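You operate a simulated robot arm through the tools that you are given. There is no shell and no other tool. Be economical: measure what you need, move in short steps, check, and stop when the job is done.

You run a simulated two-armed robot. Do the job below in one go: nothing can be reset, and whatever is moved stays where it is left.

JOB
Put two of the tilt sensors from the top of the wooden table on the blue board. Then press the dim button two times. Then turn the heat dial to 2. Then open the spares drawer, take the white knob on the top of the white table and put it away in the inside of the spares drawer, then shut the drawer. Then open the freezer lid. The order counts.

It is judged by the outcome, as a careful person would: the job done as asked, and still so three seconds after it is handed in. It fails if anything else is knocked over, pushed out of place, dropped, spilled or broken. A push-on lid holds only when it is set on centred and level and pressed home; a screw cap is set on level and turned clockwise until tight.

ROBOT AND FRAMES
Two 7-joint arms with three-finger grippers on one trunk, on a base that drives. Base frame: it is fixed to the floor where the robot stands at the start and does not move with it; the origin is under the middle of the robot, x ahead of it, y to its left, z up; the surface under the hand at the start is at about z = 0.8. Readings come in m, rad, newtons and seconds.
The left shoulder is at the start at [0.03, 0.124, 1.008], the right one opposite. With the tool pointing down near the work surface each hand reaches from about 0.1 to 0.78 m from the robot's upright axis, wherever it stands, measured 20 degrees to its own side. Places, roughly: blue board (15x20x2 cm) [0.8, -0.4, 0.8]; dim button [0, -1.9, 0.8]; freezer lid [-1, -2.1, 0.8]; heat dial [-0.5, -2.3, 0.9]; inside of the spares drawer [1.7, 5.6, 0.7]; spares drawer [1.7, 5.5, 0.7]; tilt sensor [0.75, -0.25, 0.75]; white knob (4x4x3 cm) [1.7, -2.1, 0.9]. Payload 2.2 kg a hand.
The tool frame of a hand sits at the grasp point between the pads (the TCP): z along the fingers, y along the line on which they close. The tips reach 0.028 m beyond it. The gripper opens to 0.102 m. The gripper's body begins 0.071 m behind the TCP.
Orientation is that of the tool frame in the base frame, as [roll, pitch, yaw] about the fixed x, y, z axes, in that order (R = Rz(yaw) Ry(pitch) Rx(roll)). With the fingers straight down and closing along the base's y, the tool's x points along the base's -x, its y along +y and its z along -z.

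CONTROLS
- The arms move only by the tool play_rows. It takes "left_targets", "right_targets" or both (then of equal length, played together; a hand with none holds still); each is a list of rows, each a list of 7 numbers: the finger opening in m, from 0 to 0.102, then the shift along the tool's x, y, z in m, then the turn, a rotation vector about the tool's x, y, z in rad. In form: [[gripper, tx, ty, tz, ax, ay, az], ...]. A call has 1 to 10 rows; each row is the pose to reach, as a shift and turn from the pose commanded when the call began, along the tool's axes at that moment. A row lasts 0.2 s, in which the tool goes at most 0.05 m and 0.15 rad; a call with a longer step from one row to the next is refused whole, and so is a gripper value outside its range. A pose out of reach is approached as far as the arm can. The call stops where the force on the tool passes 40 N (or 10 N more than at its start, if that is more) or the arm is blocked; 0.2 s more then pass. Each finger halts on what it meets, pressing with about 32 N; the grip force reading is that of the motor and also rises with nothing between the fingers. The clock runs only during rows and for 0.2 s after the last one: add rows that repeat a pose to give the fingers time. It gives the time, the measured TCP pose, the force on the tool (base axes), the opening and the grip force at its end, in the units of the frame above (readings bear some noise), with the torque about the TCP (base axes, N m) and any sound that the robot's microphone picked up, and new pictures: "views" is both (left out), scene, wrist or none (wrist: the cameras of the hands that moved).
- Cameras (640 x 400 px; columns grow to the right, rows downward): "scene" is now at [0.0493, -0.0209, 1.7342]; the picture's right is [-0.23, -0.97, 0.00], its down [-0.74, 0.18, -0.64] and it looks along [0.63, -0.15, -0.76] (base axes); focal length 290 px, centre (320, 200). "left" rides on the left gripper at [0.072, 0.038, -0.086] in its tool frame; the picture's right is [-0.46, 0.89, 0.00], its down [-0.60, -0.32, -0.73] and it looks along [-0.65, -0.34, 0.68] (tool axes); focal length 256 px, centre (320, 200). "right" rides on the right gripper at [0.069, 0.044, -0.086] in its tool frame; the picture's right is [-0.53, 0.85, 0.00], its down [-0.58, -0.36, -0.73] and it looks along [-0.62, -0.39, 0.68] (tool axes); focal length 256 px, centre (320, 200). There is no depth. A picture from a camera that has moved, and an enlarged one, comes with that camera's place and axes in the base frame and with its lens. The place of the scene camera against the robot may be out by one fixed shift of up to 0.018 m in any direction.
- raise_lower(by): slides the trunk up (or, below 0, down) by that many m; the arms and the scene camera ride with it, the base frame stays. It gives what a move gives, with no picture.
- roll_base(legs): drives the robot by 1 to 6 legs, each [ahead, left, turn to the left] in m, m and rad, along the robot's own axes; the way and the turn of a leg run together, so that a leg with both is an arc; at most 1.5 m and 3.142 rad a leg. The arms and the cameras ride along, it lands a little off, and it stops where it bumps. It gives what a move gives, and a new picture of the scene camera.
- turn_head(pan, tilt): turns the head with the scene camera to pan (to the left, within 2.496 rad either way) and tilt (down, from -0.506 to 1.204), counted from straight ahead of the robot. It gives what a move gives, and a new picture of the scene camera.
- close_up(camera, box): a new picture of the part [left, top, right, bottom] of that camera's present view, enlarged. It takes no simulated time.
- hand_in(): hands the job in; it is judged then, once.

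Work in short steps. Places have to be worked out from the pictures, the camera data and where the tool is seen: move nearer, look again, correct. Check each grasp and each placing, and mend what went wrong. You have 175 turns and 260 pictures in all, those below and enlarged ones among them. Open the grippers and draw the arms clear of the work before you hand the job in, unless the task says otherwise; then end with one line.

The tools are called after "Call:" by a JSON object that holds its "name" and its "arguments". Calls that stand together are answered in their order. play_rows: Moves the arms, as the interface text tells. Its arguments: {"type":"object","properties":{"left_targets":{"type":"array","items":{"type":"array","items":{"type":"number"}}},"right_targets":{"type":"array","items":{"type":"array","items":{"type":"number"}}},"views":{"type":"string","enum":["both","scene","wrist","none"]}},"required":[]} The other tools are called the same way: raise_lower (by) slides the trunk up or down; roll_base (legs) drives the base; turn_head (pan, tilt) turns the head that bears the scene camera; close_up (camera, box) takes an enlarged picture of a part of a camera's view; hand_in () hands the job in.

At the start:

```text
clock: 0.0
left_tool_pos: [0.473, 0.1375, 1.1324]
left_orientation: [3.14, 0.0, 3.141]
left_contact_force: [-0.3, 0.3, 0.6]
left_torque: [0.02, -0.01, 0.02]
left_finger_gap: 0.1023
left_grip_force: 0.1
right_tool_pos: [0.3645, -0.2039, 1.1471]
right_orientation: [3.14, 0.001, -3.142]
right_contact_force: [-0.1, -1.1, 0.3]
right_torque: [-0.01, -0.02, 0.04]
right_finger_gap: 0.1022
right_grip_force: 0.1
trunk travel left (down, up): [-0.25, 0.29]
robot x, y, heading: [-0.0014, -0.0011, 0.004]
head pan, tilt: [-0.236, 0.871]
```

scene: 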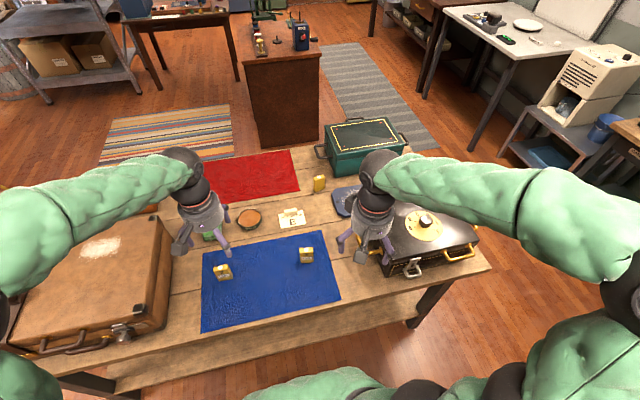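
right: 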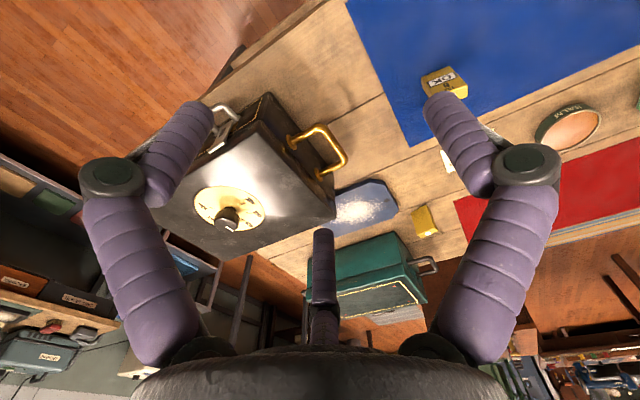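
left: 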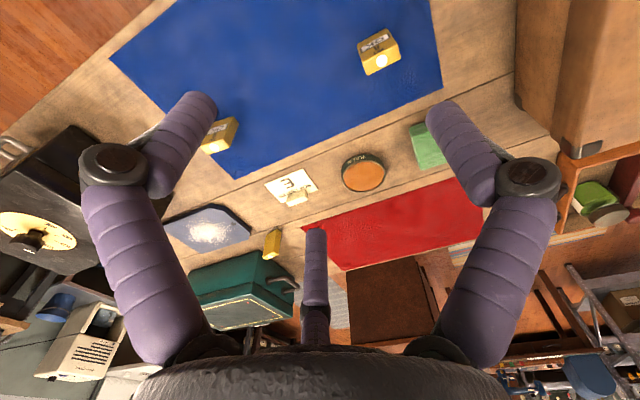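

The pictures show yellow blocks on the blue cloth and near the green box. I'll look closer to find out which are tilt sensors and to see the board.

Call:
{"name": "close_up", "arguments": {"camera": "scene", "box": [190, 140, 430, 300]}}

Call:
{"name": "close_up", "arguments": {"camera": "left", "box": [160, 0, 480, 280]}}

```text
2.50 times, centred on (310, 220) of scene
camera zoom: at [0.0493, -0.0209, 1.7342], right [-0.23, -0.97, 0.0], down [-0.74, 0.18, -0.64], along [0.63, -0.15, -0.76], focal length 726 px, centre (345, 150)
```

zoom: 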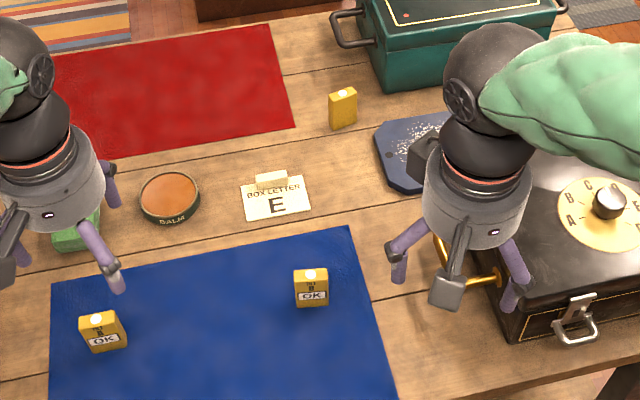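

```text
1.43 times, centred on (320, 140) of left
camera zoom: at [0.4039, 0.1761, 1.2198], right [0.46, 0.89, 0.0], down [0.6, -0.32, 0.73], along [0.65, -0.34, -0.68], focal length 366 px, centre (320, 286)
```

zoom: 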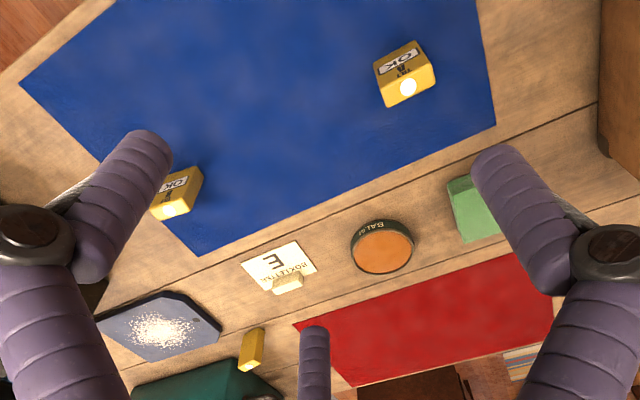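

Three tilt sensors: one at about (0.555,-0.098), one at (0.555,0.193), one at (0.885,-0.23), with table z ≈ 0.8. The right hand will take the first and the left hand the second, so I hover over both and look again.

Call:
{"name": "play_rows", "arguments": {"right_targets": [[0.102, -0.03, 0.017, 0.022, 0, 0, 0], [0.102, -0.06, 0.034, 0.044, 0, 0, 0], [0.102, -0.09, 0.051, 0.066, 0, 0, 0], [0.102, -0.12, 0.068, 0.088, 0, 0, 0], [0.102, -0.15, 0.085, 0.11, 0, 0, 0], [0.102, -0.185, 0.104, 0.137, 0, 0, 0]], "left_targets": [[0.102, -0.015, 0.01, 0.022, 0, 0, 0], [0.102, -0.03, 0.02, 0.044, 0, 0, 0], [0.102, -0.045, 0.03, 0.066, 0, 0, 0], [0.102, -0.055, 0.04, 0.088, 0, 0, 0], [0.102, -0.065, 0.05, 0.11, 0, 0, 0], [0.102, -0.079, 0.055, 0.125, 0, 0, 0]], "views": "both"}}

```text
clock: 1.4
left_tool_pos: [0.555, 0.1936, 1.0059]
left_orientation: [3.14, 0.0, -3.141]
left_contact_force: [0.9, 0.4, -0.3]
left_torque: [-0.02, 0.03, 0.0]
left_finger_gap: 0.1017
left_grip_force: 0.1
right_tool_pos: [0.5501, -0.097, 1.0083]
right_orientation: [-3.14, -0.001, 3.141]
right_contact_force: [-0.1, -0.3, -0.2]
right_torque: [-0.03, 0.04, -0.01]
right_finger_gap: 0.1022
right_grip_force: 0.0
trunk travel left (down, up): [-0.25, 0.29]
robot x, y, heading: [0.0035, -0.0009, -0.002]
head pan, tilt: [-0.236, 0.871]
camera scene: at [0.0523, -0.02, 1.7341], right [-0.23, -0.97, 0.0], down [-0.74, 0.18, -0.64], along [0.63, -0.15, -0.77], focal length 290 px, centre (320, 200)
camera right: at [0.481, -0.0537, 1.0955], right [0.53, 0.85, 0.0], down [0.58, -0.36, 0.73], along [0.62, -0.39, -0.68], focal length 256 px, centre (320, 200)
camera left: at [0.4848, 0.2315, 1.0934], right [0.46, 0.89, 0.0], down [0.61, -0.32, 0.73], along [0.65, -0.34, -0.68], focal length 256 px, centre (320, 200)
```

scene: 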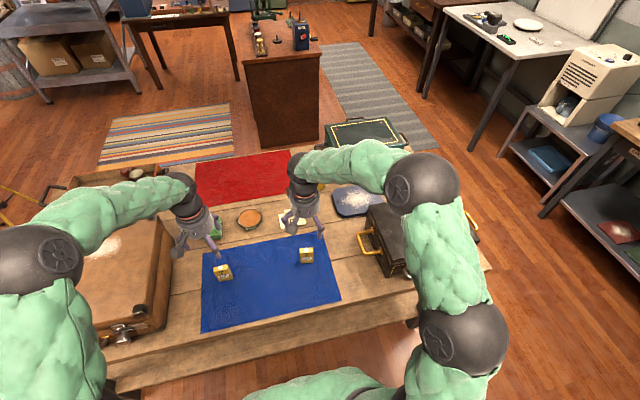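
right: 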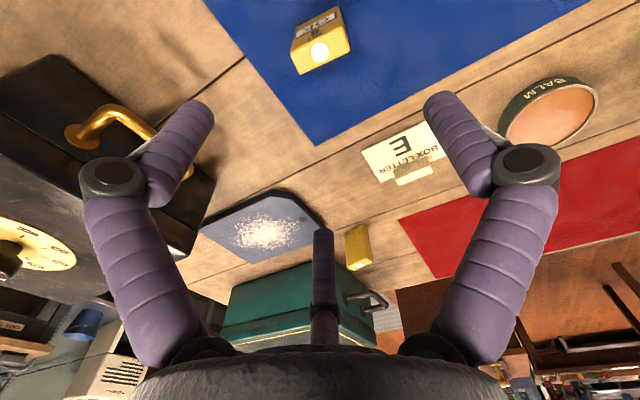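
left: 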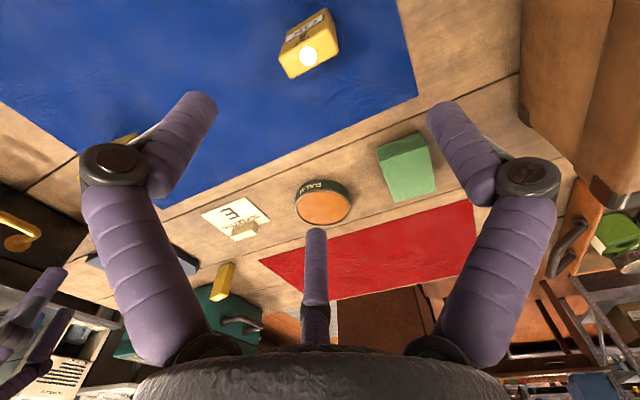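

Both sensors lie nearly under the hands. I'll enlarge them to get their yaw and top edges.

Call:
{"name": "close_up", "arguments": {"camera": "left", "box": [240, 0, 400, 100]}}

Call:
{"name": "close_up", "arguments": {"camera": "right", "box": [240, 0, 400, 100]}}

Call:
{"name": "close_up", "arguments": {"camera": "scene", "box": [200, 230, 340, 300]}}

```text
4.00 times, centred on (320, 50) of left
camera zoom: at [0.4848, 0.2315, 1.0934], right [0.46, 0.89, 0.0], down [0.61, -0.32, 0.73], along [0.65, -0.34, -0.68], focal length 1024 px, centre (320, 800)
```

zoom: 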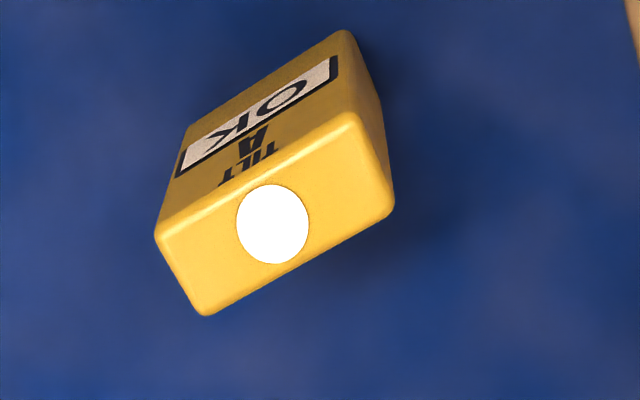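

```text
4.00 times, centred on (320, 50) of right
camera zoom: at [0.481, -0.0537, 1.0955], right [0.53, 0.85, 0.0], down [0.58, -0.36, 0.73], along [0.62, -0.39, -0.68], focal length 1024 px, centre (320, 800)
```

zoom: 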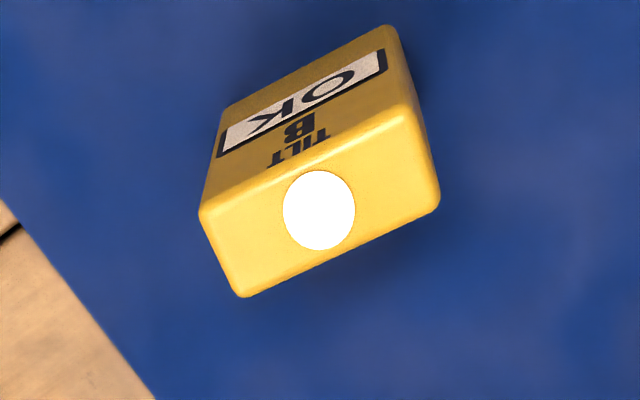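

```text
4.57 times, centred on (270, 265) of scene
camera zoom: at [0.0523, -0.02, 1.7341], right [-0.23, -0.97, 0.0], down [-0.74, 0.18, -0.64], along [0.63, -0.15, -0.77], focal length 1327 px, centre (549, -97)
```

zoom: 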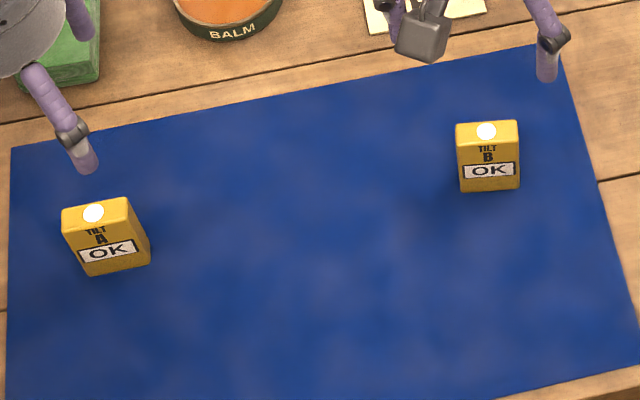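

Labels read "TILT A/B, OK", so they must stay upright. A is square to the axes at about (0.546,0.188), B is turned about -10° at (0.542,-0.093), and the tops are at z≈0.86. I descend both hands with the grippers open.

Call:
{"name": "play_rows", "arguments": {"right_targets": [[0.102, 0.007, 0.004, 0.03, 0, 0, 0.085], [0.102, 0.007, 0.004, 0.065, 0, 0, 0.17], [0.102, 0.007, 0.004, 0.095, 0, 0, 0.17], [0.102, 0.007, 0.004, 0.12, 0, 0, 0.17], [0.102, 0.007, 0.004, 0.14, 0, 0, 0.17], [0.102, 0.007, 0.004, 0.155, 0, 0, 0.17]], "left_targets": [[0.102, 0.008, -0.0056, 0.03, 0, 0, 0], [0.102, 0.008, -0.0056, 0.065, 0, 0, 0], [0.102, 0.008, -0.0056, 0.095, 0, 0, 0], [0.102, 0.008, -0.0056, 0.12, 0, 0, 0], [0.102, 0.008, -0.0056, 0.14, 0, 0, 0], [0.102, 0.008, -0.0056, 0.155, 0, 0, 0]]}}

```text
clock: 2.8
left_tool_pos: [0.544, 0.1874, 0.851]
left_orientation: [3.141, 0.001, 3.141]
left_contact_force: [-0.2, 0.1, -0.1]
left_torque: [-0.02, 0.0, 0.03]
left_finger_gap: 0.1021
left_grip_force: 0.1
right_tool_pos: [0.5439, -0.0941, 0.8556]
right_orientation: [3.139, 0.0, 2.97]
right_contact_force: [0.1, 0.2, 0.2]
right_torque: [0.02, 0.02, -0.01]
right_finger_gap: 0.1021
right_grip_force: 0.1
trunk travel left (down, up): [-0.25, 0.29]
robot x, y, heading: [-0.0009, -0.0003, 0.0]
head pan, tilt: [-0.236, 0.871]
camera scene: at [0.05, -0.0208, 1.7342], right [-0.23, -0.97, 0.0], down [-0.74, 0.18, -0.64], along [0.63, -0.15, -0.76], focal length 290 px, centre (320, 200)
camera right: at [0.4809, -0.0407, 0.9425], right [0.67, 0.74, 0.0], down [0.51, -0.46, 0.73], along [0.54, -0.49, -0.68], focal length 256 px, centre (320, 200)
camera left: at [0.4749, 0.2256, 0.9389], right [0.46, 0.89, 0.0], down [0.6, -0.32, 0.73], along [0.65, -0.34, -0.68], focal length 256 px, centre (320, 200)
```

scene: 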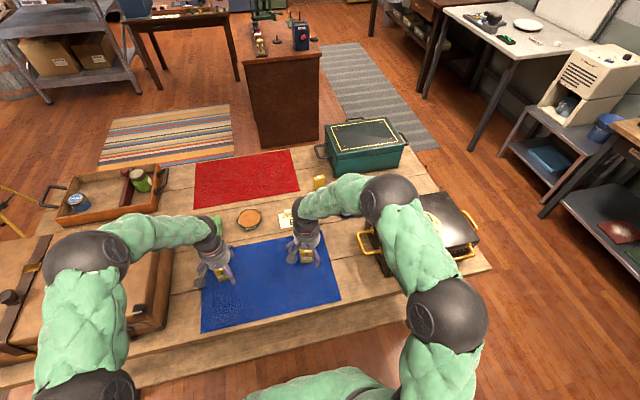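
right: 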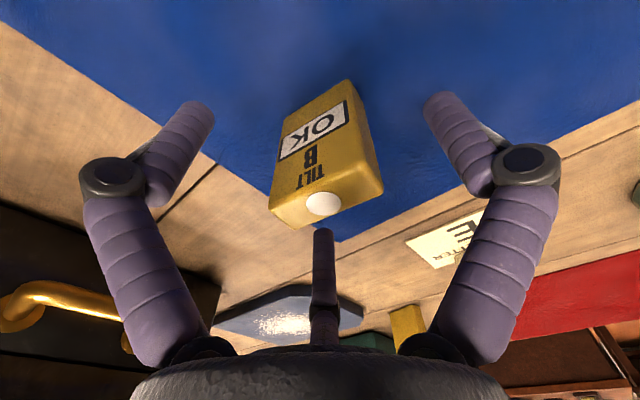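
left: 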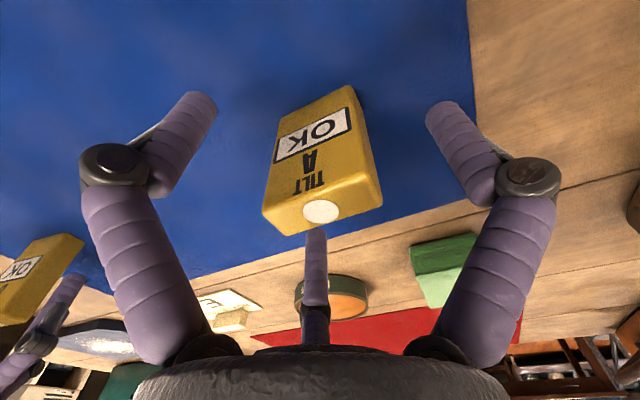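

Both sensors stand between the fingers. I shift the left hand 8 mm ahead, lower both about 15 mm and close.

Call:
{"name": "play_rows", "arguments": {"right_targets": [[0.102, 0, -0.003, 0.018, 0, 0, 0], [0.06, 0, -0.003, 0.018, 0, 0, 0], [0.03, 0, -0.003, 0.018, 0, 0, 0], [0.03, 0, -0.003, 0.018, 0, 0, 0], [0.03, 0, -0.003, 0.018, 0, 0, 0]], "left_targets": [[0.102, -0.008, -0.003, 0.014, 0, 0, 0], [0.06, -0.008, -0.003, 0.014, 0, 0, 0], [0.03, -0.008, -0.003, 0.014, 0, 0, 0], [0.03, -0.008, -0.003, 0.014, 0, 0, 0], [0.03, -0.008, -0.003, 0.014, 0, 0, 0]], "views": "wrist"}}

```text
clock: 4.0
left_tool_pos: [0.5531, 0.1839, 0.839]
left_orientation: [3.141, 0.001, -3.14]
left_contact_force: [-0.5, -0.4, 0.2]
left_torque: [0.0, 0.03, 0.0]
left_finger_gap: 0.0303
left_grip_force: 0.0
right_tool_pos: [0.5421, -0.0983, 0.8383]
right_orientation: [-3.141, 0.0, 2.971]
right_contact_force: [0.0, -0.6, -0.4]
right_torque: [-0.01, -0.03, -0.01]
right_finger_gap: 0.03
right_grip_force: 0.0
trunk travel left (down, up): [-0.25, 0.29]
robot x, y, heading: [0.001, -0.0006, 0.004]
head pan, tilt: [-0.236, 0.871]
camera right: at [0.4797, -0.044, 0.9246], right [0.67, 0.74, 0.0], down [0.51, -0.46, 0.73], along [0.54, -0.49, -0.68], focal length 256 px, centre (320, 200)
camera left: at [0.4829, 0.2226, 0.9252], right [0.47, 0.89, 0.0], down [0.6, -0.32, 0.73], along [0.65, -0.34, -0.68], focal length 256 px, centre (320, 200)
```

right: 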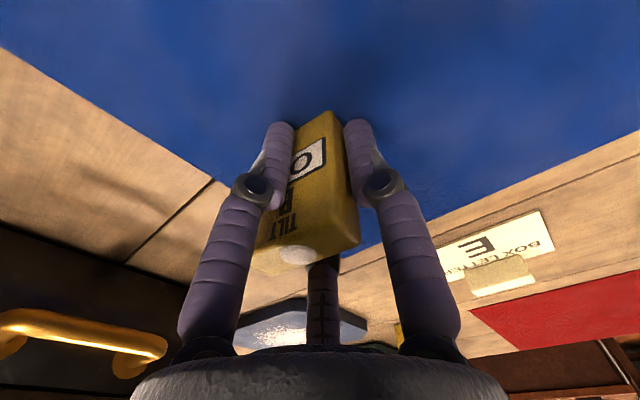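
left: 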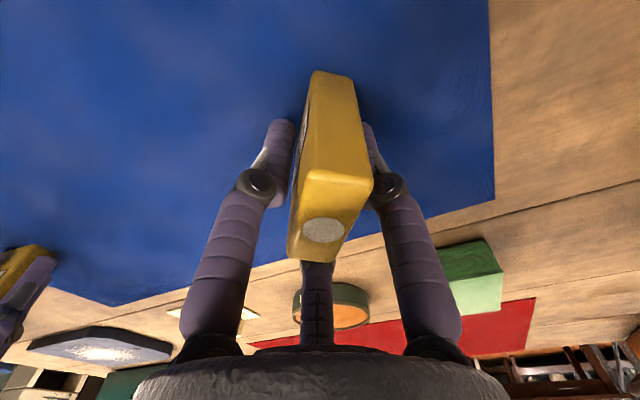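

The gap reads 0.030 with no grip force and both sensors have twisted, so neither is properly held. I open the grippers and look again.

Call:
{"name": "play_rows", "arguments": {"right_targets": [[0.06, 0, 0, 0, 0, 0, 0], [0.102, 0, 0, 0, 0, 0, 0], [0.102, 0, 0, 0, 0, 0, 0]], "left_targets": [[0.06, 0, 0, 0, 0, 0, 0], [0.102, 0, 0, 0, 0, 0, 0], [0.102, 0, 0, 0, 0, 0, 0]], "views": "wrist"}}

```text
clock: 4.8
left_tool_pos: [0.5532, 0.1834, 0.8381]
left_orientation: [-3.141, -0.001, -3.141]
left_contact_force: [-0.1, 0.0, -0.5]
left_torque: [-0.01, -0.05, 0.03]
left_finger_gap: 0.1017
left_grip_force: 0.0
right_tool_pos: [0.5411, -0.0971, 0.8394]
right_orientation: [-3.141, -0.002, 2.973]
right_contact_force: [0.2, -0.5, 0.4]
right_torque: [0.02, 0.02, -0.01]
right_finger_gap: 0.1023
right_grip_force: 0.1
trunk travel left (down, up): [-0.25, 0.29]
robot x, y, heading: [0.0013, -0.0001, 0.004]
head pan, tilt: [-0.236, 0.871]
camera right: at [0.4797, -0.044, 0.9246], right [0.67, 0.74, 0.0], down [0.51, -0.46, 0.73], along [0.54, -0.49, -0.68], focal length 256 px, centre (320, 200)
camera left: at [0.4828, 0.2226, 0.9253], right [0.46, 0.89, 0.0], down [0.6, -0.32, 0.73], along [0.65, -0.34, -0.68], focal length 256 px, centre (320, 200)
```

right: 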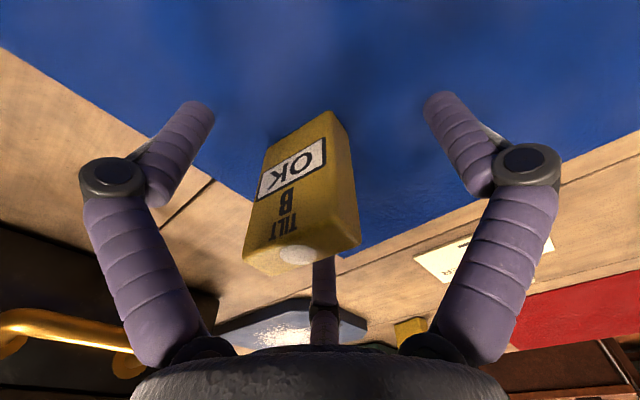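
left: 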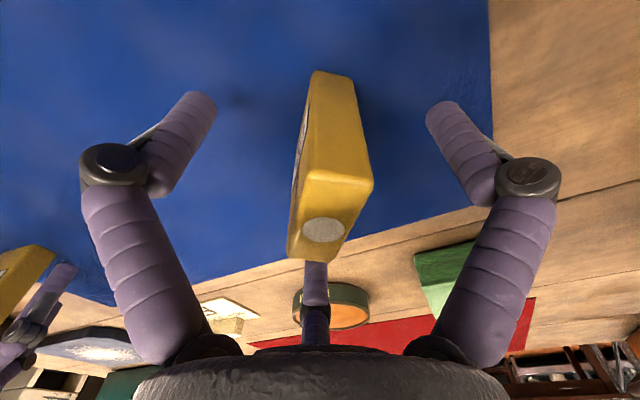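

The sensor tops are at z≈0.873 and they started at x≈0.54, so my left shift was wrong. I'll enlarge both views to fix the present positions and yaws.

Call:
{"name": "close_up", "arguments": {"camera": "right", "box": [200, 90, 440, 280]}}

Call:
{"name": "close_up", "arguments": {"camera": "left", "box": [200, 60, 440, 280]}}

Call:
{"name": "close_up", "arguments": {"camera": "scene", "box": [180, 200, 340, 300]}}

```text
2.11 times, centred on (320, 185) of right
camera zoom: at [0.4797, -0.044, 0.9246], right [0.67, 0.74, 0.0], down [0.51, -0.46, 0.73], along [0.54, -0.49, -0.68], focal length 539 px, centre (320, 232)
```

zoom: 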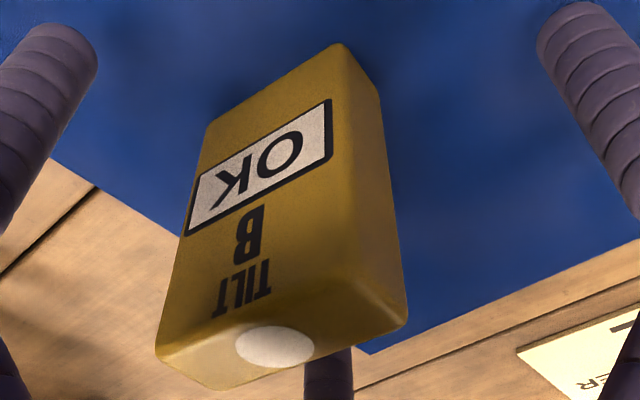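

```text
1.82 times, centred on (320, 170) of left
camera zoom: at [0.4828, 0.2226, 0.9253], right [0.46, 0.89, 0.0], down [0.6, -0.32, 0.73], along [0.65, -0.34, -0.68], focal length 465 px, centre (320, 254)
```

zoom: 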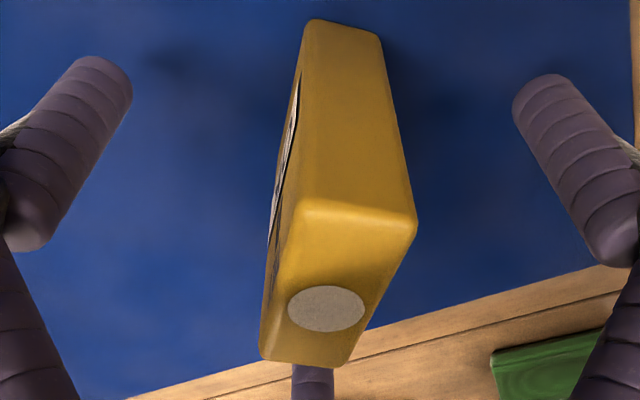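

```text
4.00 times, centred on (260, 250) of scene
camera zoom: at [0.0495, -0.0208, 1.7342], right [-0.23, -0.97, 0.0], down [-0.74, 0.18, -0.64], along [0.63, -0.15, -0.76], focal length 1161 px, centre (560, 0)
```

zoom: 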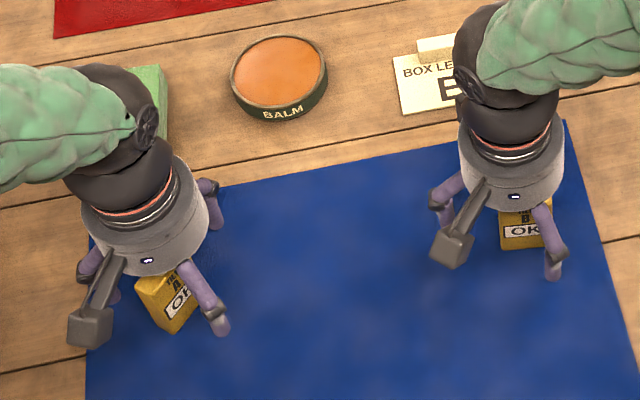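

A is now turned about 41° clockwise at (0.547,0.190), and B was nudged toward -y with its yaw unchanged. I turn both grippers in place so they close across the thin sides.

Call:
{"name": "play_rows", "arguments": {"right_targets": [[0.102, 0, 0, 0, 0, 0, 0.14], [0.102, 0, 0, 0, 0, 0, 0.28], [0.102, 0, 0, 0, 0, 0, 0.42], [0.102, 0, 0, 0, 0, 0, 0.56], [0.102, 0, 0, 0, 0, 0, 0.7], [0.102, 0, 0, 0, 0, 0, 0.84], [0.102, 0, 0, 0, 0, 0, 0.98], [0.102, 0, 0, 0, 0, 0, 1.12], [0.102, 0, 0, 0, 0, 0, 1.26], [0.102, 0, 0, 0, 0, 0, 1.4]], "left_targets": [[0.102, 0.001, 0.001, 0, 0, 0, 0.0716], [0.102, 0.002, 0.002, 0, 0, 0, 0.143], [0.102, 0.003, 0.003, 0, 0, 0, 0.215], [0.102, 0.004, 0.004, 0, 0, 0, 0.286], [0.102, 0.005, 0.005, 0, 0, 0, 0.358], [0.102, 0.006, 0.006, 0, 0, 0, 0.43], [0.102, 0.006, 0.007, 0, 0, 0, 0.5], [0.102, 0.006, 0.007, 0, 0, 0, 0.57], [0.102, 0.006, 0.007, 0, 0, 0, 0.645], [0.102, 0.006, 0.007, 0, 0, 0, 0.716]]}}

```text
clock: 7.0
left_tool_pos: [0.547, 0.1907, 0.8391]
left_orientation: [-3.141, 0.0, 2.424]
left_contact_force: [0.9, 0.0, 0.8]
left_torque: [-0.04, 0.0, -0.04]
left_finger_gap: 0.1021
left_grip_force: 0.1
right_tool_pos: [0.542, -0.0977, 0.8372]
right_orientation: [-3.139, -0.004, 1.57]
right_contact_force: [0.0, 0.6, 0.5]
right_torque: [0.05, -0.01, -0.01]
right_finger_gap: 0.102
right_grip_force: 0.1
trunk travel left (down, up): [-0.25, 0.29]
robot x, y, heading: [0.0011, 0.0006, -0.001]
head pan, tilt: [-0.236, 0.871]
camera scene: at [0.0494, -0.0208, 1.7342], right [-0.23, -0.97, 0.0], down [-0.74, 0.18, -0.64], along [0.63, -0.15, -0.76], focal length 290 px, centre (320, 200)
camera right: at [0.5842, -0.0296, 0.9241], right [0.84, -0.54, 0.0], down [-0.36, -0.58, 0.73], along [-0.39, -0.62, -0.68], focal length 256 px, centre (320, 200)
camera left: at [0.5197, 0.2678, 0.9255], right [0.93, 0.36, 0.0], down [0.25, -0.64, 0.73], along [0.26, -0.68, -0.68], focal length 256 px, centre (320, 200)
```

scene: 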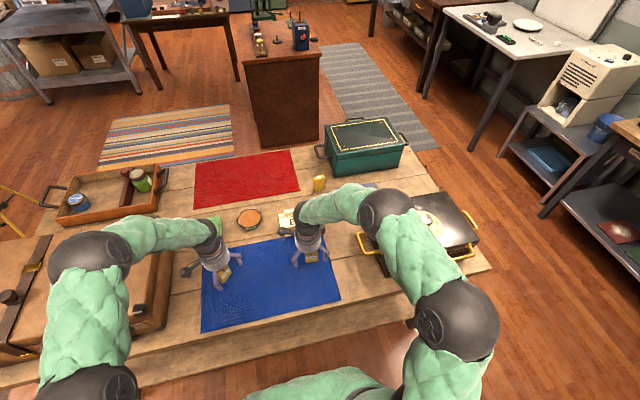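
right: 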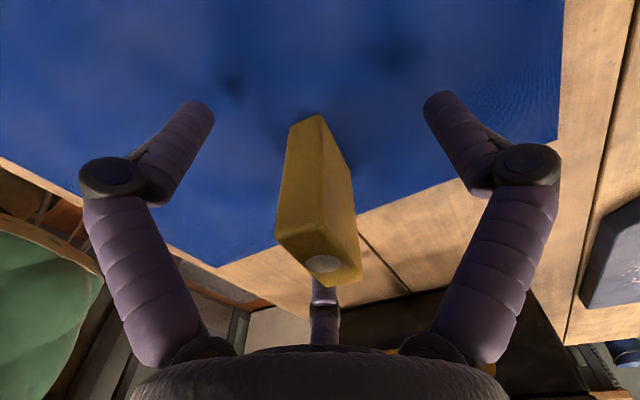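
left: 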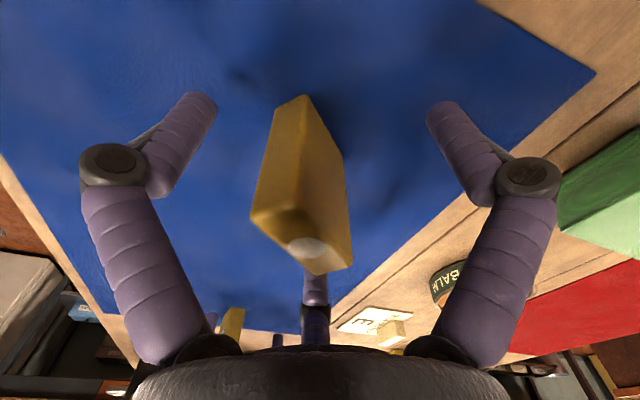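

Triangulating gives B at (0.536,-0.108) and A at (0.544,0.189), tops at 0.873. I make small centring corrections, then close on the thin sides.

Call:
{"name": "play_rows", "arguments": {"right_targets": [[0.102, -0.005, -0.003, 0, 0, 0, 0.1], [0.102, -0.01, -0.006, 0, 0, 0, 0.19], [0.07, -0.01, -0.006, 0, 0, 0, 0.19], [0.035, -0.01, -0.006, 0, 0, 0, 0.19], [0.0, -0.01, -0.006, 0, 0, 0, 0.19], [0.0, -0.01, -0.006, 0, 0, 0, 0.19], [0.0, -0.01, -0.006, 0, 0, 0, 0.19]], "left_targets": [[0.102, 0.001, -0.002, 0, 0, 0, 0], [0.102, 0.001, -0.003, 0, 0, 0, 0], [0.07, 0.001, -0.003, 0, 0, 0, 0], [0.035, 0.001, -0.003, 0, 0, 0, 0], [0.0, 0.001, -0.003, 0, 0, 0, 0], [0.0, 0.001, -0.003, 0, 0, 0, 0], [0.0, 0.001, -0.003, 0, 0, 0, 0]], "views": "wrist"}}

```text
clock: 8.6
left_tool_pos: [0.5443, 0.1895, 0.8378]
left_orientation: [3.141, -0.001, 2.425]
left_contact_force: [-0.6, -1.1, 0.3]
left_torque: [-0.04, 0.02, -0.03]
left_finger_gap: 0.0236
left_grip_force: 32.5
right_tool_pos: [0.5366, -0.1081, 0.8381]
right_orientation: [3.141, -0.002, 1.382]
right_contact_force: [-0.2, -0.1, -0.6]
right_torque: [0.02, -0.03, 0.01]
right_finger_gap: 0.024
right_grip_force: 32.2
trunk travel left (down, up): [-0.25, 0.29]
robot x, y, heading: [0.0005, -0.001, -0.002]
head pan, tilt: [-0.236, 0.871]
camera right: at [0.5908, -0.049, 0.9243], right [0.73, -0.68, 0.0], down [-0.47, -0.5, 0.73], along [-0.5, -0.53, -0.68], focal length 256 px, centre (320, 200)
camera left: at [0.5169, 0.266, 0.9255], right [0.93, 0.36, 0.0], down [0.25, -0.64, 0.73], along [0.27, -0.68, -0.68], focal length 256 px, centre (320, 200)
```

right: 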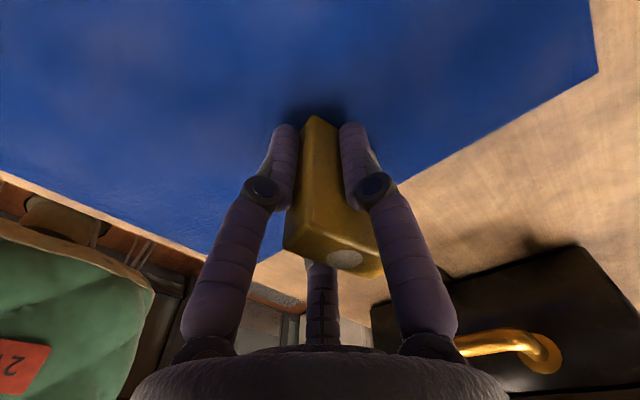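
left: 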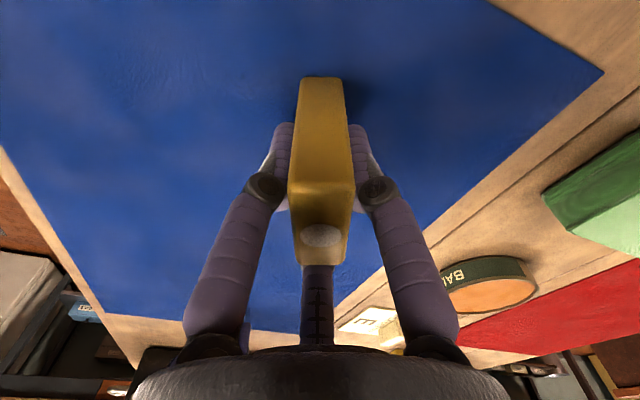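

Both sensors are gripped (0.024 m gap, 32 N). I lift them straight up 0.18 m.

Call:
{"name": "play_rows", "arguments": {"right_targets": [[0.0, 0, 0, -0.03, 0, 0, 0], [0.0, 0, 0, -0.06, 0, 0, 0], [0.0, 0, 0, -0.1, 0, 0, 0], [0.0, 0, 0, -0.14, 0, 0, 0], [0.0, 0, 0, -0.18, 0, 0, 0]], "left_targets": [[0.0, 0, 0, -0.03, 0, 0, 0], [0.0, 0, 0, -0.06, 0, 0, 0], [0.0, 0, 0, -0.1, 0, 0, 0], [0.0, 0, 0, -0.14, 0, 0, 0], [0.0, 0, 0, -0.18, 0, 0, 0]]}}

```text
clock: 9.8
left_tool_pos: [0.5439, 0.1887, 1.0202]
left_orientation: [-3.141, 0.0, 2.426]
left_contact_force: [-0.5, 0.0, -0.7]
left_torque: [-0.01, -0.01, 0.03]
left_finger_gap: 0.0236
left_grip_force: 32.4
right_tool_pos: [0.5337, -0.1092, 1.0189]
right_orientation: [-3.14, -0.001, 1.384]
right_contact_force: [-0.3, 0.0, -0.9]
right_torque: [0.01, 0.0, -0.02]
right_finger_gap: 0.0242
right_grip_force: 32.1
trunk travel left (down, up): [-0.25, 0.29]
robot x, y, heading: [-0.002, -0.0029, -0.0]
head pan, tilt: [-0.236, 0.871]
camera scene: at [0.0476, -0.0212, 1.7342], right [-0.23, -0.97, 0.0], down [-0.74, 0.18, -0.65], along [0.63, -0.15, -0.76], focal length 290 px, centre (320, 200)
camera right: at [0.588, -0.0501, 1.1044], right [0.73, -0.68, 0.0], down [-0.47, -0.5, 0.73], along [-0.5, -0.53, -0.68], focal length 256 px, centre (320, 200)
camera left: at [0.5149, 0.2654, 1.107], right [0.93, 0.36, 0.0], down [0.25, -0.64, 0.73], along [0.26, -0.68, -0.68], focal length 256 px, centre (320, 200)
```

scene: 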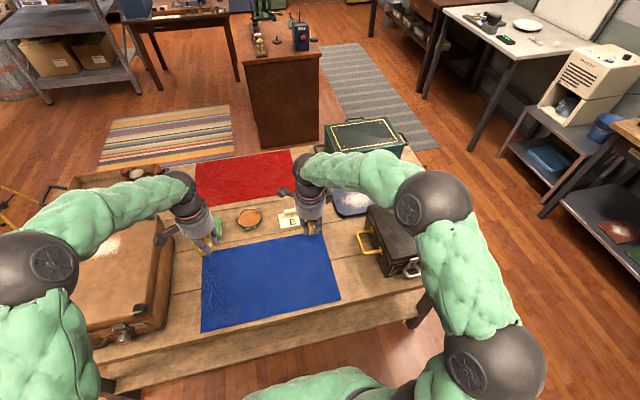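
right: 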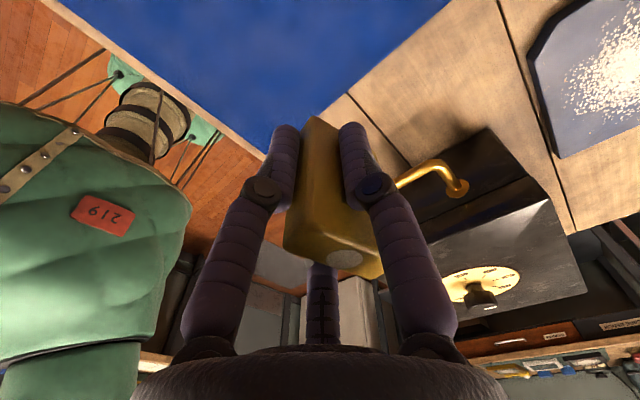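
left: 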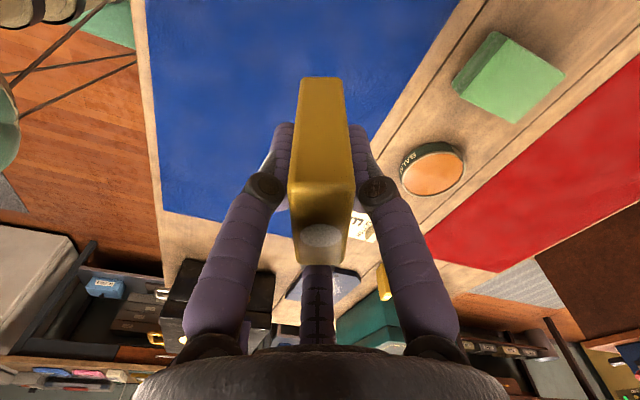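

Both are held level. The board centre works out at about (0.747,-0.33), just out of reach from here, so I sidestep right 0.33 m and look.

Call:
{"name": "roll_base", "arguments": {"legs": [[0, -0.33, 0]]}}

```text
clock: 12.0
left_tool_pos: [0.5438, -0.1405, 1.0185]
left_orientation: [3.141, 0.0, 2.43]
left_contact_force: [-0.4, 0.1, -0.9]
left_torque: [0.03, 0.06, 0.0]
left_finger_gap: 0.0235
left_grip_force: 31.7
right_tool_pos: [0.5364, -0.4371, 1.0171]
right_orientation: [-3.14, -0.002, 1.387]
right_contact_force: [-0.2, -0.9, -1.1]
right_torque: [0.05, -0.02, 0.0]
right_finger_gap: 0.0239
right_grip_force: 32.6
trunk travel left (down, up): [-0.25, 0.29]
robot x, y, heading: [0.0012, -0.33, 0.005]
head pan, tilt: [-0.236, 0.871]
camera scene: at [0.0504, -0.3522, 1.7342], right [-0.23, -0.97, 0.0], down [-0.74, 0.18, -0.64], along [0.63, -0.15, -0.76], focal length 290 px, centre (320, 200)
```

scene: 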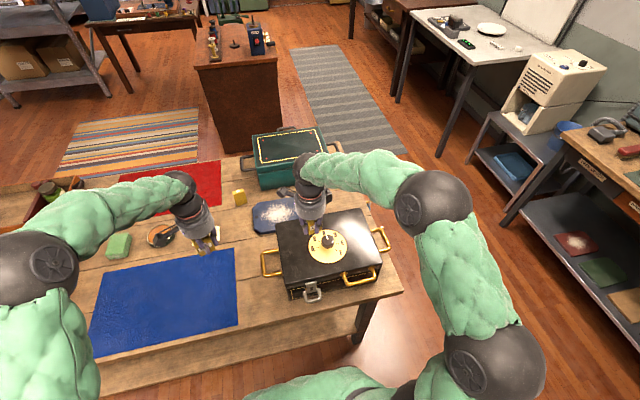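

The board appears at about (0.755,-0.35), behind the black box. I carry B over toward it with the right hand at the same height and look with the wrist camera.

Call:
{"name": "play_rows", "arguments": {"right_targets": [[0.0, 0.02, 0.04, 0, 0, 0, 0], [0.0, 0.04, 0.08, 0, 0, 0, 0], [0.0, 0.06, 0.12, 0, 0, 0, 0], [0.0, 0.085, 0.16, 0, 0, 0, 0], [0.0, 0.105, 0.198, 0, 0, 0, 0]]}}

```text
clock: 13.2
left_tool_pos: [0.5423, -0.1404, 1.0214]
left_orientation: [3.137, 0.001, 2.429]
left_contact_force: [-1.0, -1.8, 0.6]
left_torque: [0.08, -0.11, 0.0]
left_finger_gap: 0.0241
left_grip_force: 31.7
right_tool_pos: [0.7332, -0.3734, 1.0125]
right_orientation: [-3.127, 0.003, 1.391]
right_contact_force: [-4.7, 5.1, -18.7]
right_torque: [-0.44, -0.24, 0.06]
right_finger_gap: 0.024
right_grip_force: 31.6
right hand out of reach, approached as far as the arm can: row 5
trunk travel left (down, up): [-0.25, 0.29]
robot x, y, heading: [-0.0017, -0.3294, 0.001]
head pan, tilt: [-0.236, 0.871]
camera scene: at [0.0463, -0.353, 1.7341], right [-0.23, -0.97, 0.0], down [-0.74, 0.18, -0.65], along [0.63, -0.15, -0.76], focal length 290 px, centre (320, 200)
camera right: at [0.7884, -0.3135, 1.0975], right [0.74, -0.68, -0.01], down [-0.45, -0.5, 0.74], along [-0.5, -0.54, -0.68], focal length 256 px, centre (320, 200)
```

scene: 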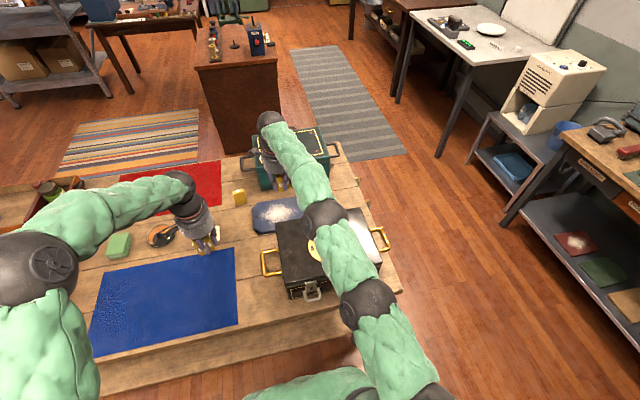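
right: 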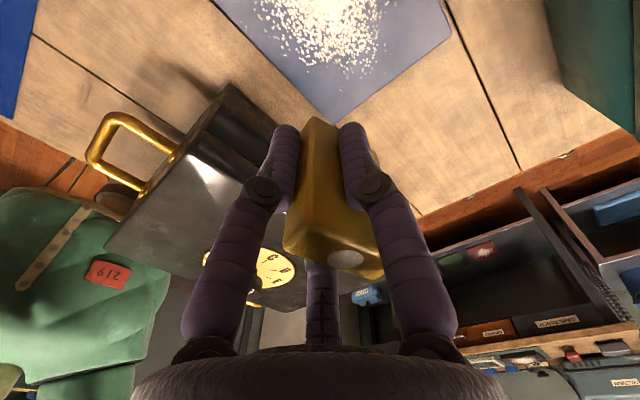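

The board spans about x 0.685–0.835, y -0.445 to -0.245, with white powder in the middle, and the arm is at its reach limit. I drive ahead a cautious 0.06 m.

Call:
{"name": "roll_base", "arguments": {"legs": [[0.06, 0, 0]]}}

```text
clock: 14.2
left_tool_pos: [0.6058, -0.1382, 1.0177]
left_orientation: [-3.138, -0.001, 2.431]
left_contact_force: [1.0, 0.4, -1.9]
left_torque: [0.01, 0.09, 0.03]
left_finger_gap: 0.0238
left_grip_force: 32.0
right_tool_pos: [0.8019, -0.3733, 1.0134]
right_orientation: [-3.138, -0.001, 1.386]
right_contact_force: [0.1, 0.1, -1.3]
right_torque: [0.0, 0.01, 0.01]
right_finger_gap: 0.0234
right_grip_force: 32.4
trunk travel left (down, up): [-0.25, 0.29]
robot x, y, heading: [0.059, -0.3282, 0.001]
head pan, tilt: [-0.236, 0.871]
camera scene: at [0.1137, -0.3503, 1.734], right [-0.23, -0.97, 0.0], down [-0.75, 0.18, -0.64], along [0.63, -0.15, -0.77], focal length 290 px, centre (320, 200)
```

scene: 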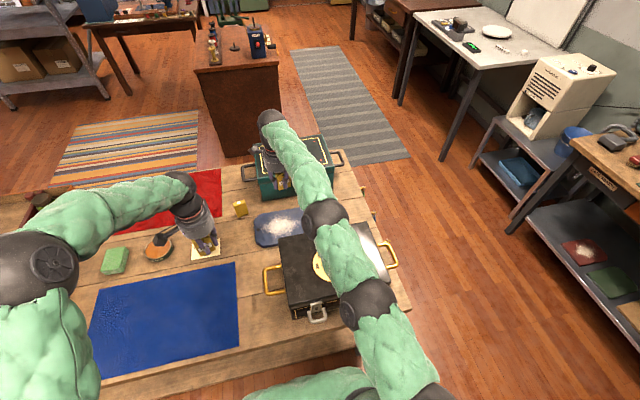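

I turn the right hand back so B's long side runs along x, moving it over the board's right end at (0.76,-0.42).

Call:
{"name": "play_rows", "arguments": {"right_targets": [[0.0, -0.006, -0.004, 0, 0, 0, -0.146], [0.0, -0.012, -0.008, 0, 0, 0, -0.292], [0.0, -0.018, -0.012, 0, 0, 0, -0.438], [0.0, -0.024, -0.016, 0, 0, 0, -0.584], [0.0, -0.03, -0.02, 0, 0, 0, -0.73], [0.0, -0.036, -0.024, 0, 0, 0, -0.876], [0.0, -0.042, -0.027, 0, 0, 0, -1.022], [0.0, -0.048, -0.03, 0, 0, 0, -1.168], [0.0, -0.054, -0.033, 0, 0, 0, -1.314], [0.0, -0.054, -0.033, 0, 0, 0, -1.46]], "views": "none"}}

Call:
{"name": "play_rows", "arguments": {"right_targets": [[0.0, 0, 0, 0.02, 0, 0, -0.145], [0.0, 0, 0, 0.04, 0, 0, -0.29], [0.0, 0, 0, 0.06, 0, 0, -0.29]]}}

```text
clock: 16.4
left_tool_pos: [0.6033, -0.1382, 1.0191]
left_orientation: [-3.142, 0.001, 2.428]
left_contact_force: [-0.2, -0.1, -0.9]
left_torque: [0.01, 0.02, -0.01]
left_finger_gap: 0.0239
left_grip_force: 31.6
right_tool_pos: [0.7573, -0.4196, 1.0157]
right_orientation: [-3.141, -0.002, 2.848]
right_contact_force: [0.6, -0.4, -0.7]
right_torque: [-0.04, -0.03, 0.0]
right_finger_gap: 0.024
right_grip_force: 32.2
trunk travel left (down, up): [-0.25, 0.29]
robot x, y, heading: [0.0607, -0.3332, 0.003]
head pan, tilt: [-0.236, 0.871]
```

```text
clock: 17.1
left_tool_pos: [0.6047, -0.1387, 1.0187]
left_orientation: [-3.141, -0.001, 2.43]
left_contact_force: [0.6, -0.7, -1.1]
left_torque: [0.03, 0.04, -0.01]
left_finger_gap: 0.0238
left_grip_force: 32.2
right_tool_pos: [0.757, -0.42, 0.9552]
right_orientation: [3.14, -0.001, 3.137]
right_contact_force: [-0.3, -0.3, -1.4]
right_torque: [0.0, -0.01, -0.02]
right_finger_gap: 0.0238
right_grip_force: 32.0
trunk travel left (down, up): [-0.25, 0.29]
robot x, y, heading: [0.0625, -0.3333, 0.006]
head pan, tilt: [-0.236, 0.871]
camera scene: at [0.111, -0.3507, 1.7341], right [-0.23, -0.97, 0.0], down [-0.74, 0.18, -0.64], along [0.63, -0.15, -0.77], focal length 290 px, centre (320, 200)
camera right: at [0.6868, -0.3777, 1.0413], right [0.54, 0.84, 0.0], down [0.58, -0.37, 0.73], along [0.62, -0.39, -0.68], focal length 256 px, centre (320, 200)
```

scene: 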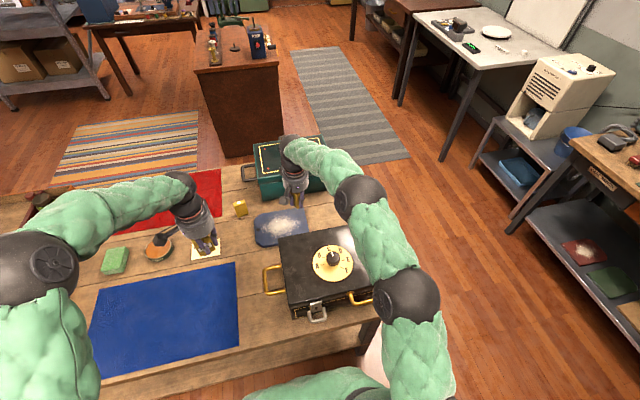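
right: 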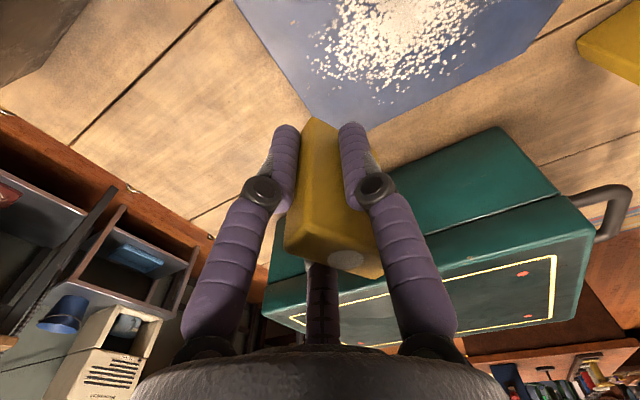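

B hangs over the right end of the board, inside its edge (y≈-0.446, far edge x≈0.83). I lower to about 5 mm above the board.

Call:
{"name": "play_rows", "arguments": {"right_targets": [[0.0, 0, -0.002, 0.03, 0, 0, 0], [0.0, 0, -0.002, 0.06, 0, 0, 0], [0.0, 0, -0.002, 0.08, 0, 0, 0], [0.0, 0, -0.002, 0.088, 0, 0, 0]], "views": "wrist"}}

```text
clock: 18.1
left_tool_pos: [0.6037, -0.1389, 1.0179]
left_orientation: [3.141, 0.0, 2.43]
left_contact_force: [-0.1, 0.3, -1.2]
left_torque: [0.03, 0.0, -0.03]
left_finger_gap: 0.0238
left_grip_force: 31.8
right_tool_pos: [0.7568, -0.4227, 0.8672]
right_orientation: [3.14, 0.0, 3.136]
right_contact_force: [0.5, -0.1, -1.3]
right_torque: [-0.01, 0.02, 0.0]
right_finger_gap: 0.0236
right_grip_force: 31.9
trunk travel left (down, up): [-0.25, 0.29]
robot x, y, heading: [0.0593, -0.3273, 0.003]
head pan, tilt: [-0.236, 0.871]
camera right: at [0.6864, -0.3787, 0.9538], right [0.54, 0.84, 0.0], down [0.57, -0.37, 0.73], along [0.62, -0.39, -0.68], focal length 256 px, centre (320, 200)
```

right: 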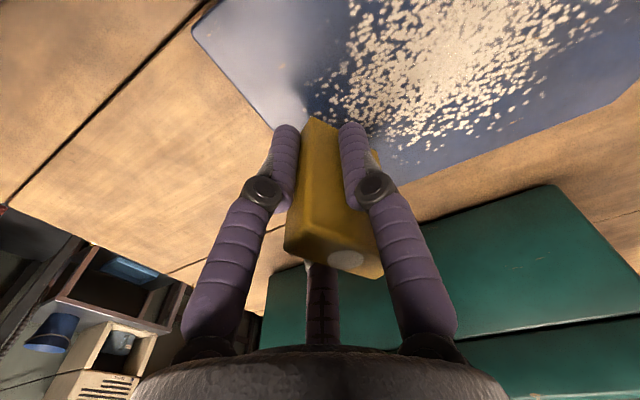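

It is close above the board. I lower in 3 mm steps until contact shows.

Call:
{"name": "play_rows", "arguments": {"right_targets": [[0.0, 0, 0, 0.003, 0, 0, 0], [0.0, 0, 0, 0.006, 0, 0, 0], [0.0, 0, 0, 0.009, 0, 0, 0]], "views": "wrist"}}

```text
clock: 18.9
left_tool_pos: [0.604, -0.1404, 1.0198]
left_orientation: [-3.141, 0.0, 2.43]
left_contact_force: [0.0, 0.8, -1.1]
left_torque: [0.0, -0.01, 0.0]
left_finger_gap: 0.0237
left_grip_force: 31.9
right_tool_pos: [0.7562, -0.4224, 0.858]
right_orientation: [3.139, -0.001, 3.136]
right_contact_force: [-0.6, -0.2, -1.0]
right_torque: [0.0, 0.01, -0.01]
right_finger_gap: 0.0238
right_grip_force: 32.3
trunk travel left (down, up): [-0.25, 0.29]
robot x, y, heading: [0.0589, -0.3317, 0.007]
head pan, tilt: [-0.236, 0.871]
camera right: at [0.6867, -0.3789, 0.9447], right [0.54, 0.84, 0.0], down [0.58, -0.37, 0.73], along [0.62, -0.39, -0.68], focal length 256 px, centre (320, 200)
```

right: 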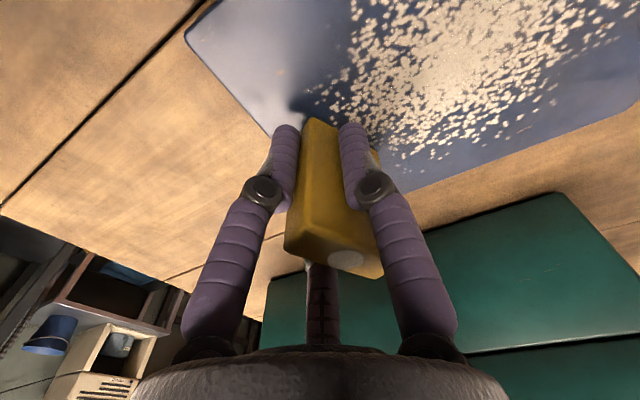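

No contact yet at z 0.858, so I continue in 2 mm steps.

Call:
{"name": "play_rows", "arguments": {"right_targets": [[0.0, 0, 0, 0.002, 0, 0, 0], [0.0, 0, 0, 0.004, 0, 0, 0]], "views": "none"}}

Call:
{"name": "play_rows", "arguments": {"right_targets": [[0.0, 0, 0, 0.002, 0, 0, 0]], "views": "none"}}

Call:
{"name": "play_rows", "arguments": {"right_targets": [[0.0, 0, 0, 0.002, 0, 0, 0]], "views": "wrist"}}

```text
clock: 19.6
left_tool_pos: [0.6038, -0.1378, 1.0192]
left_orientation: [-3.141, 0.0, 2.429]
left_contact_force: [0.0, 0.5, -1.4]
left_torque: [-0.02, -0.02, 0.0]
left_finger_gap: 0.0237
left_grip_force: 31.9
right_tool_pos: [0.7571, -0.4235, 0.8544]
right_orientation: [3.141, -0.001, 3.137]
right_contact_force: [1.0, 0.5, -0.8]
right_torque: [-0.01, -0.02, 0.0]
right_finger_gap: 0.0238
right_grip_force: 32.2
trunk travel left (down, up): [-0.25, 0.29]
robot x, y, heading: [0.063, -0.3298, -0.0]
head pan, tilt: [-0.236, 0.871]
```

```text
clock: 19.9
left_tool_pos: [0.6031, -0.1396, 1.0193]
left_orientation: [3.141, 0.0, 2.429]
left_contact_force: [-0.3, -0.5, -1.5]
left_torque: [0.0, 0.02, 0.01]
left_finger_gap: 0.0239
left_grip_force: 31.5
right_tool_pos: [0.7568, -0.4223, 0.8533]
right_orientation: [3.141, 0.001, 3.136]
right_contact_force: [-0.8, 0.8, 6.4]
right_torque: [-0.04, 0.14, -0.04]
right_finger_gap: 0.0236
right_grip_force: 32.0
trunk travel left (down, up): [-0.25, 0.29]
robot x, y, heading: [0.0609, -0.3316, -0.002]
head pan, tilt: [-0.236, 0.871]
```

```text
clock: 20.4
left_tool_pos: [0.6033, -0.1392, 1.0197]
left_orientation: [3.141, -0.002, 2.429]
left_contact_force: [0.3, 0.0, -1.4]
left_torque: [0.01, 0.02, 0.01]
left_finger_gap: 0.0236
left_grip_force: 31.8
right_tool_pos: [0.7568, -0.4221, 0.8536]
right_orientation: [3.14, 0.003, 3.135]
right_contact_force: [-4.1, 0.9, 17.6]
right_torque: [-0.07, 0.32, -0.03]
right_finger_gap: 0.0239
right_grip_force: 31.9
trunk travel left (down, up): [-0.25, 0.29]
robot x, y, heading: [0.0583, -0.3292, 0.002]
head pan, tilt: [-0.236, 0.871]
camera right: at [0.6865, -0.3787, 0.9398], right [0.54, 0.84, 0.0], down [0.57, -0.37, 0.73], along [0.62, -0.39, -0.68], focal length 256 px, centre (320, 200)
```

right: 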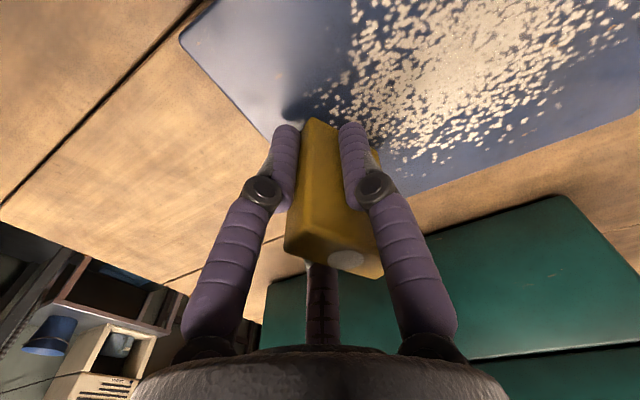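

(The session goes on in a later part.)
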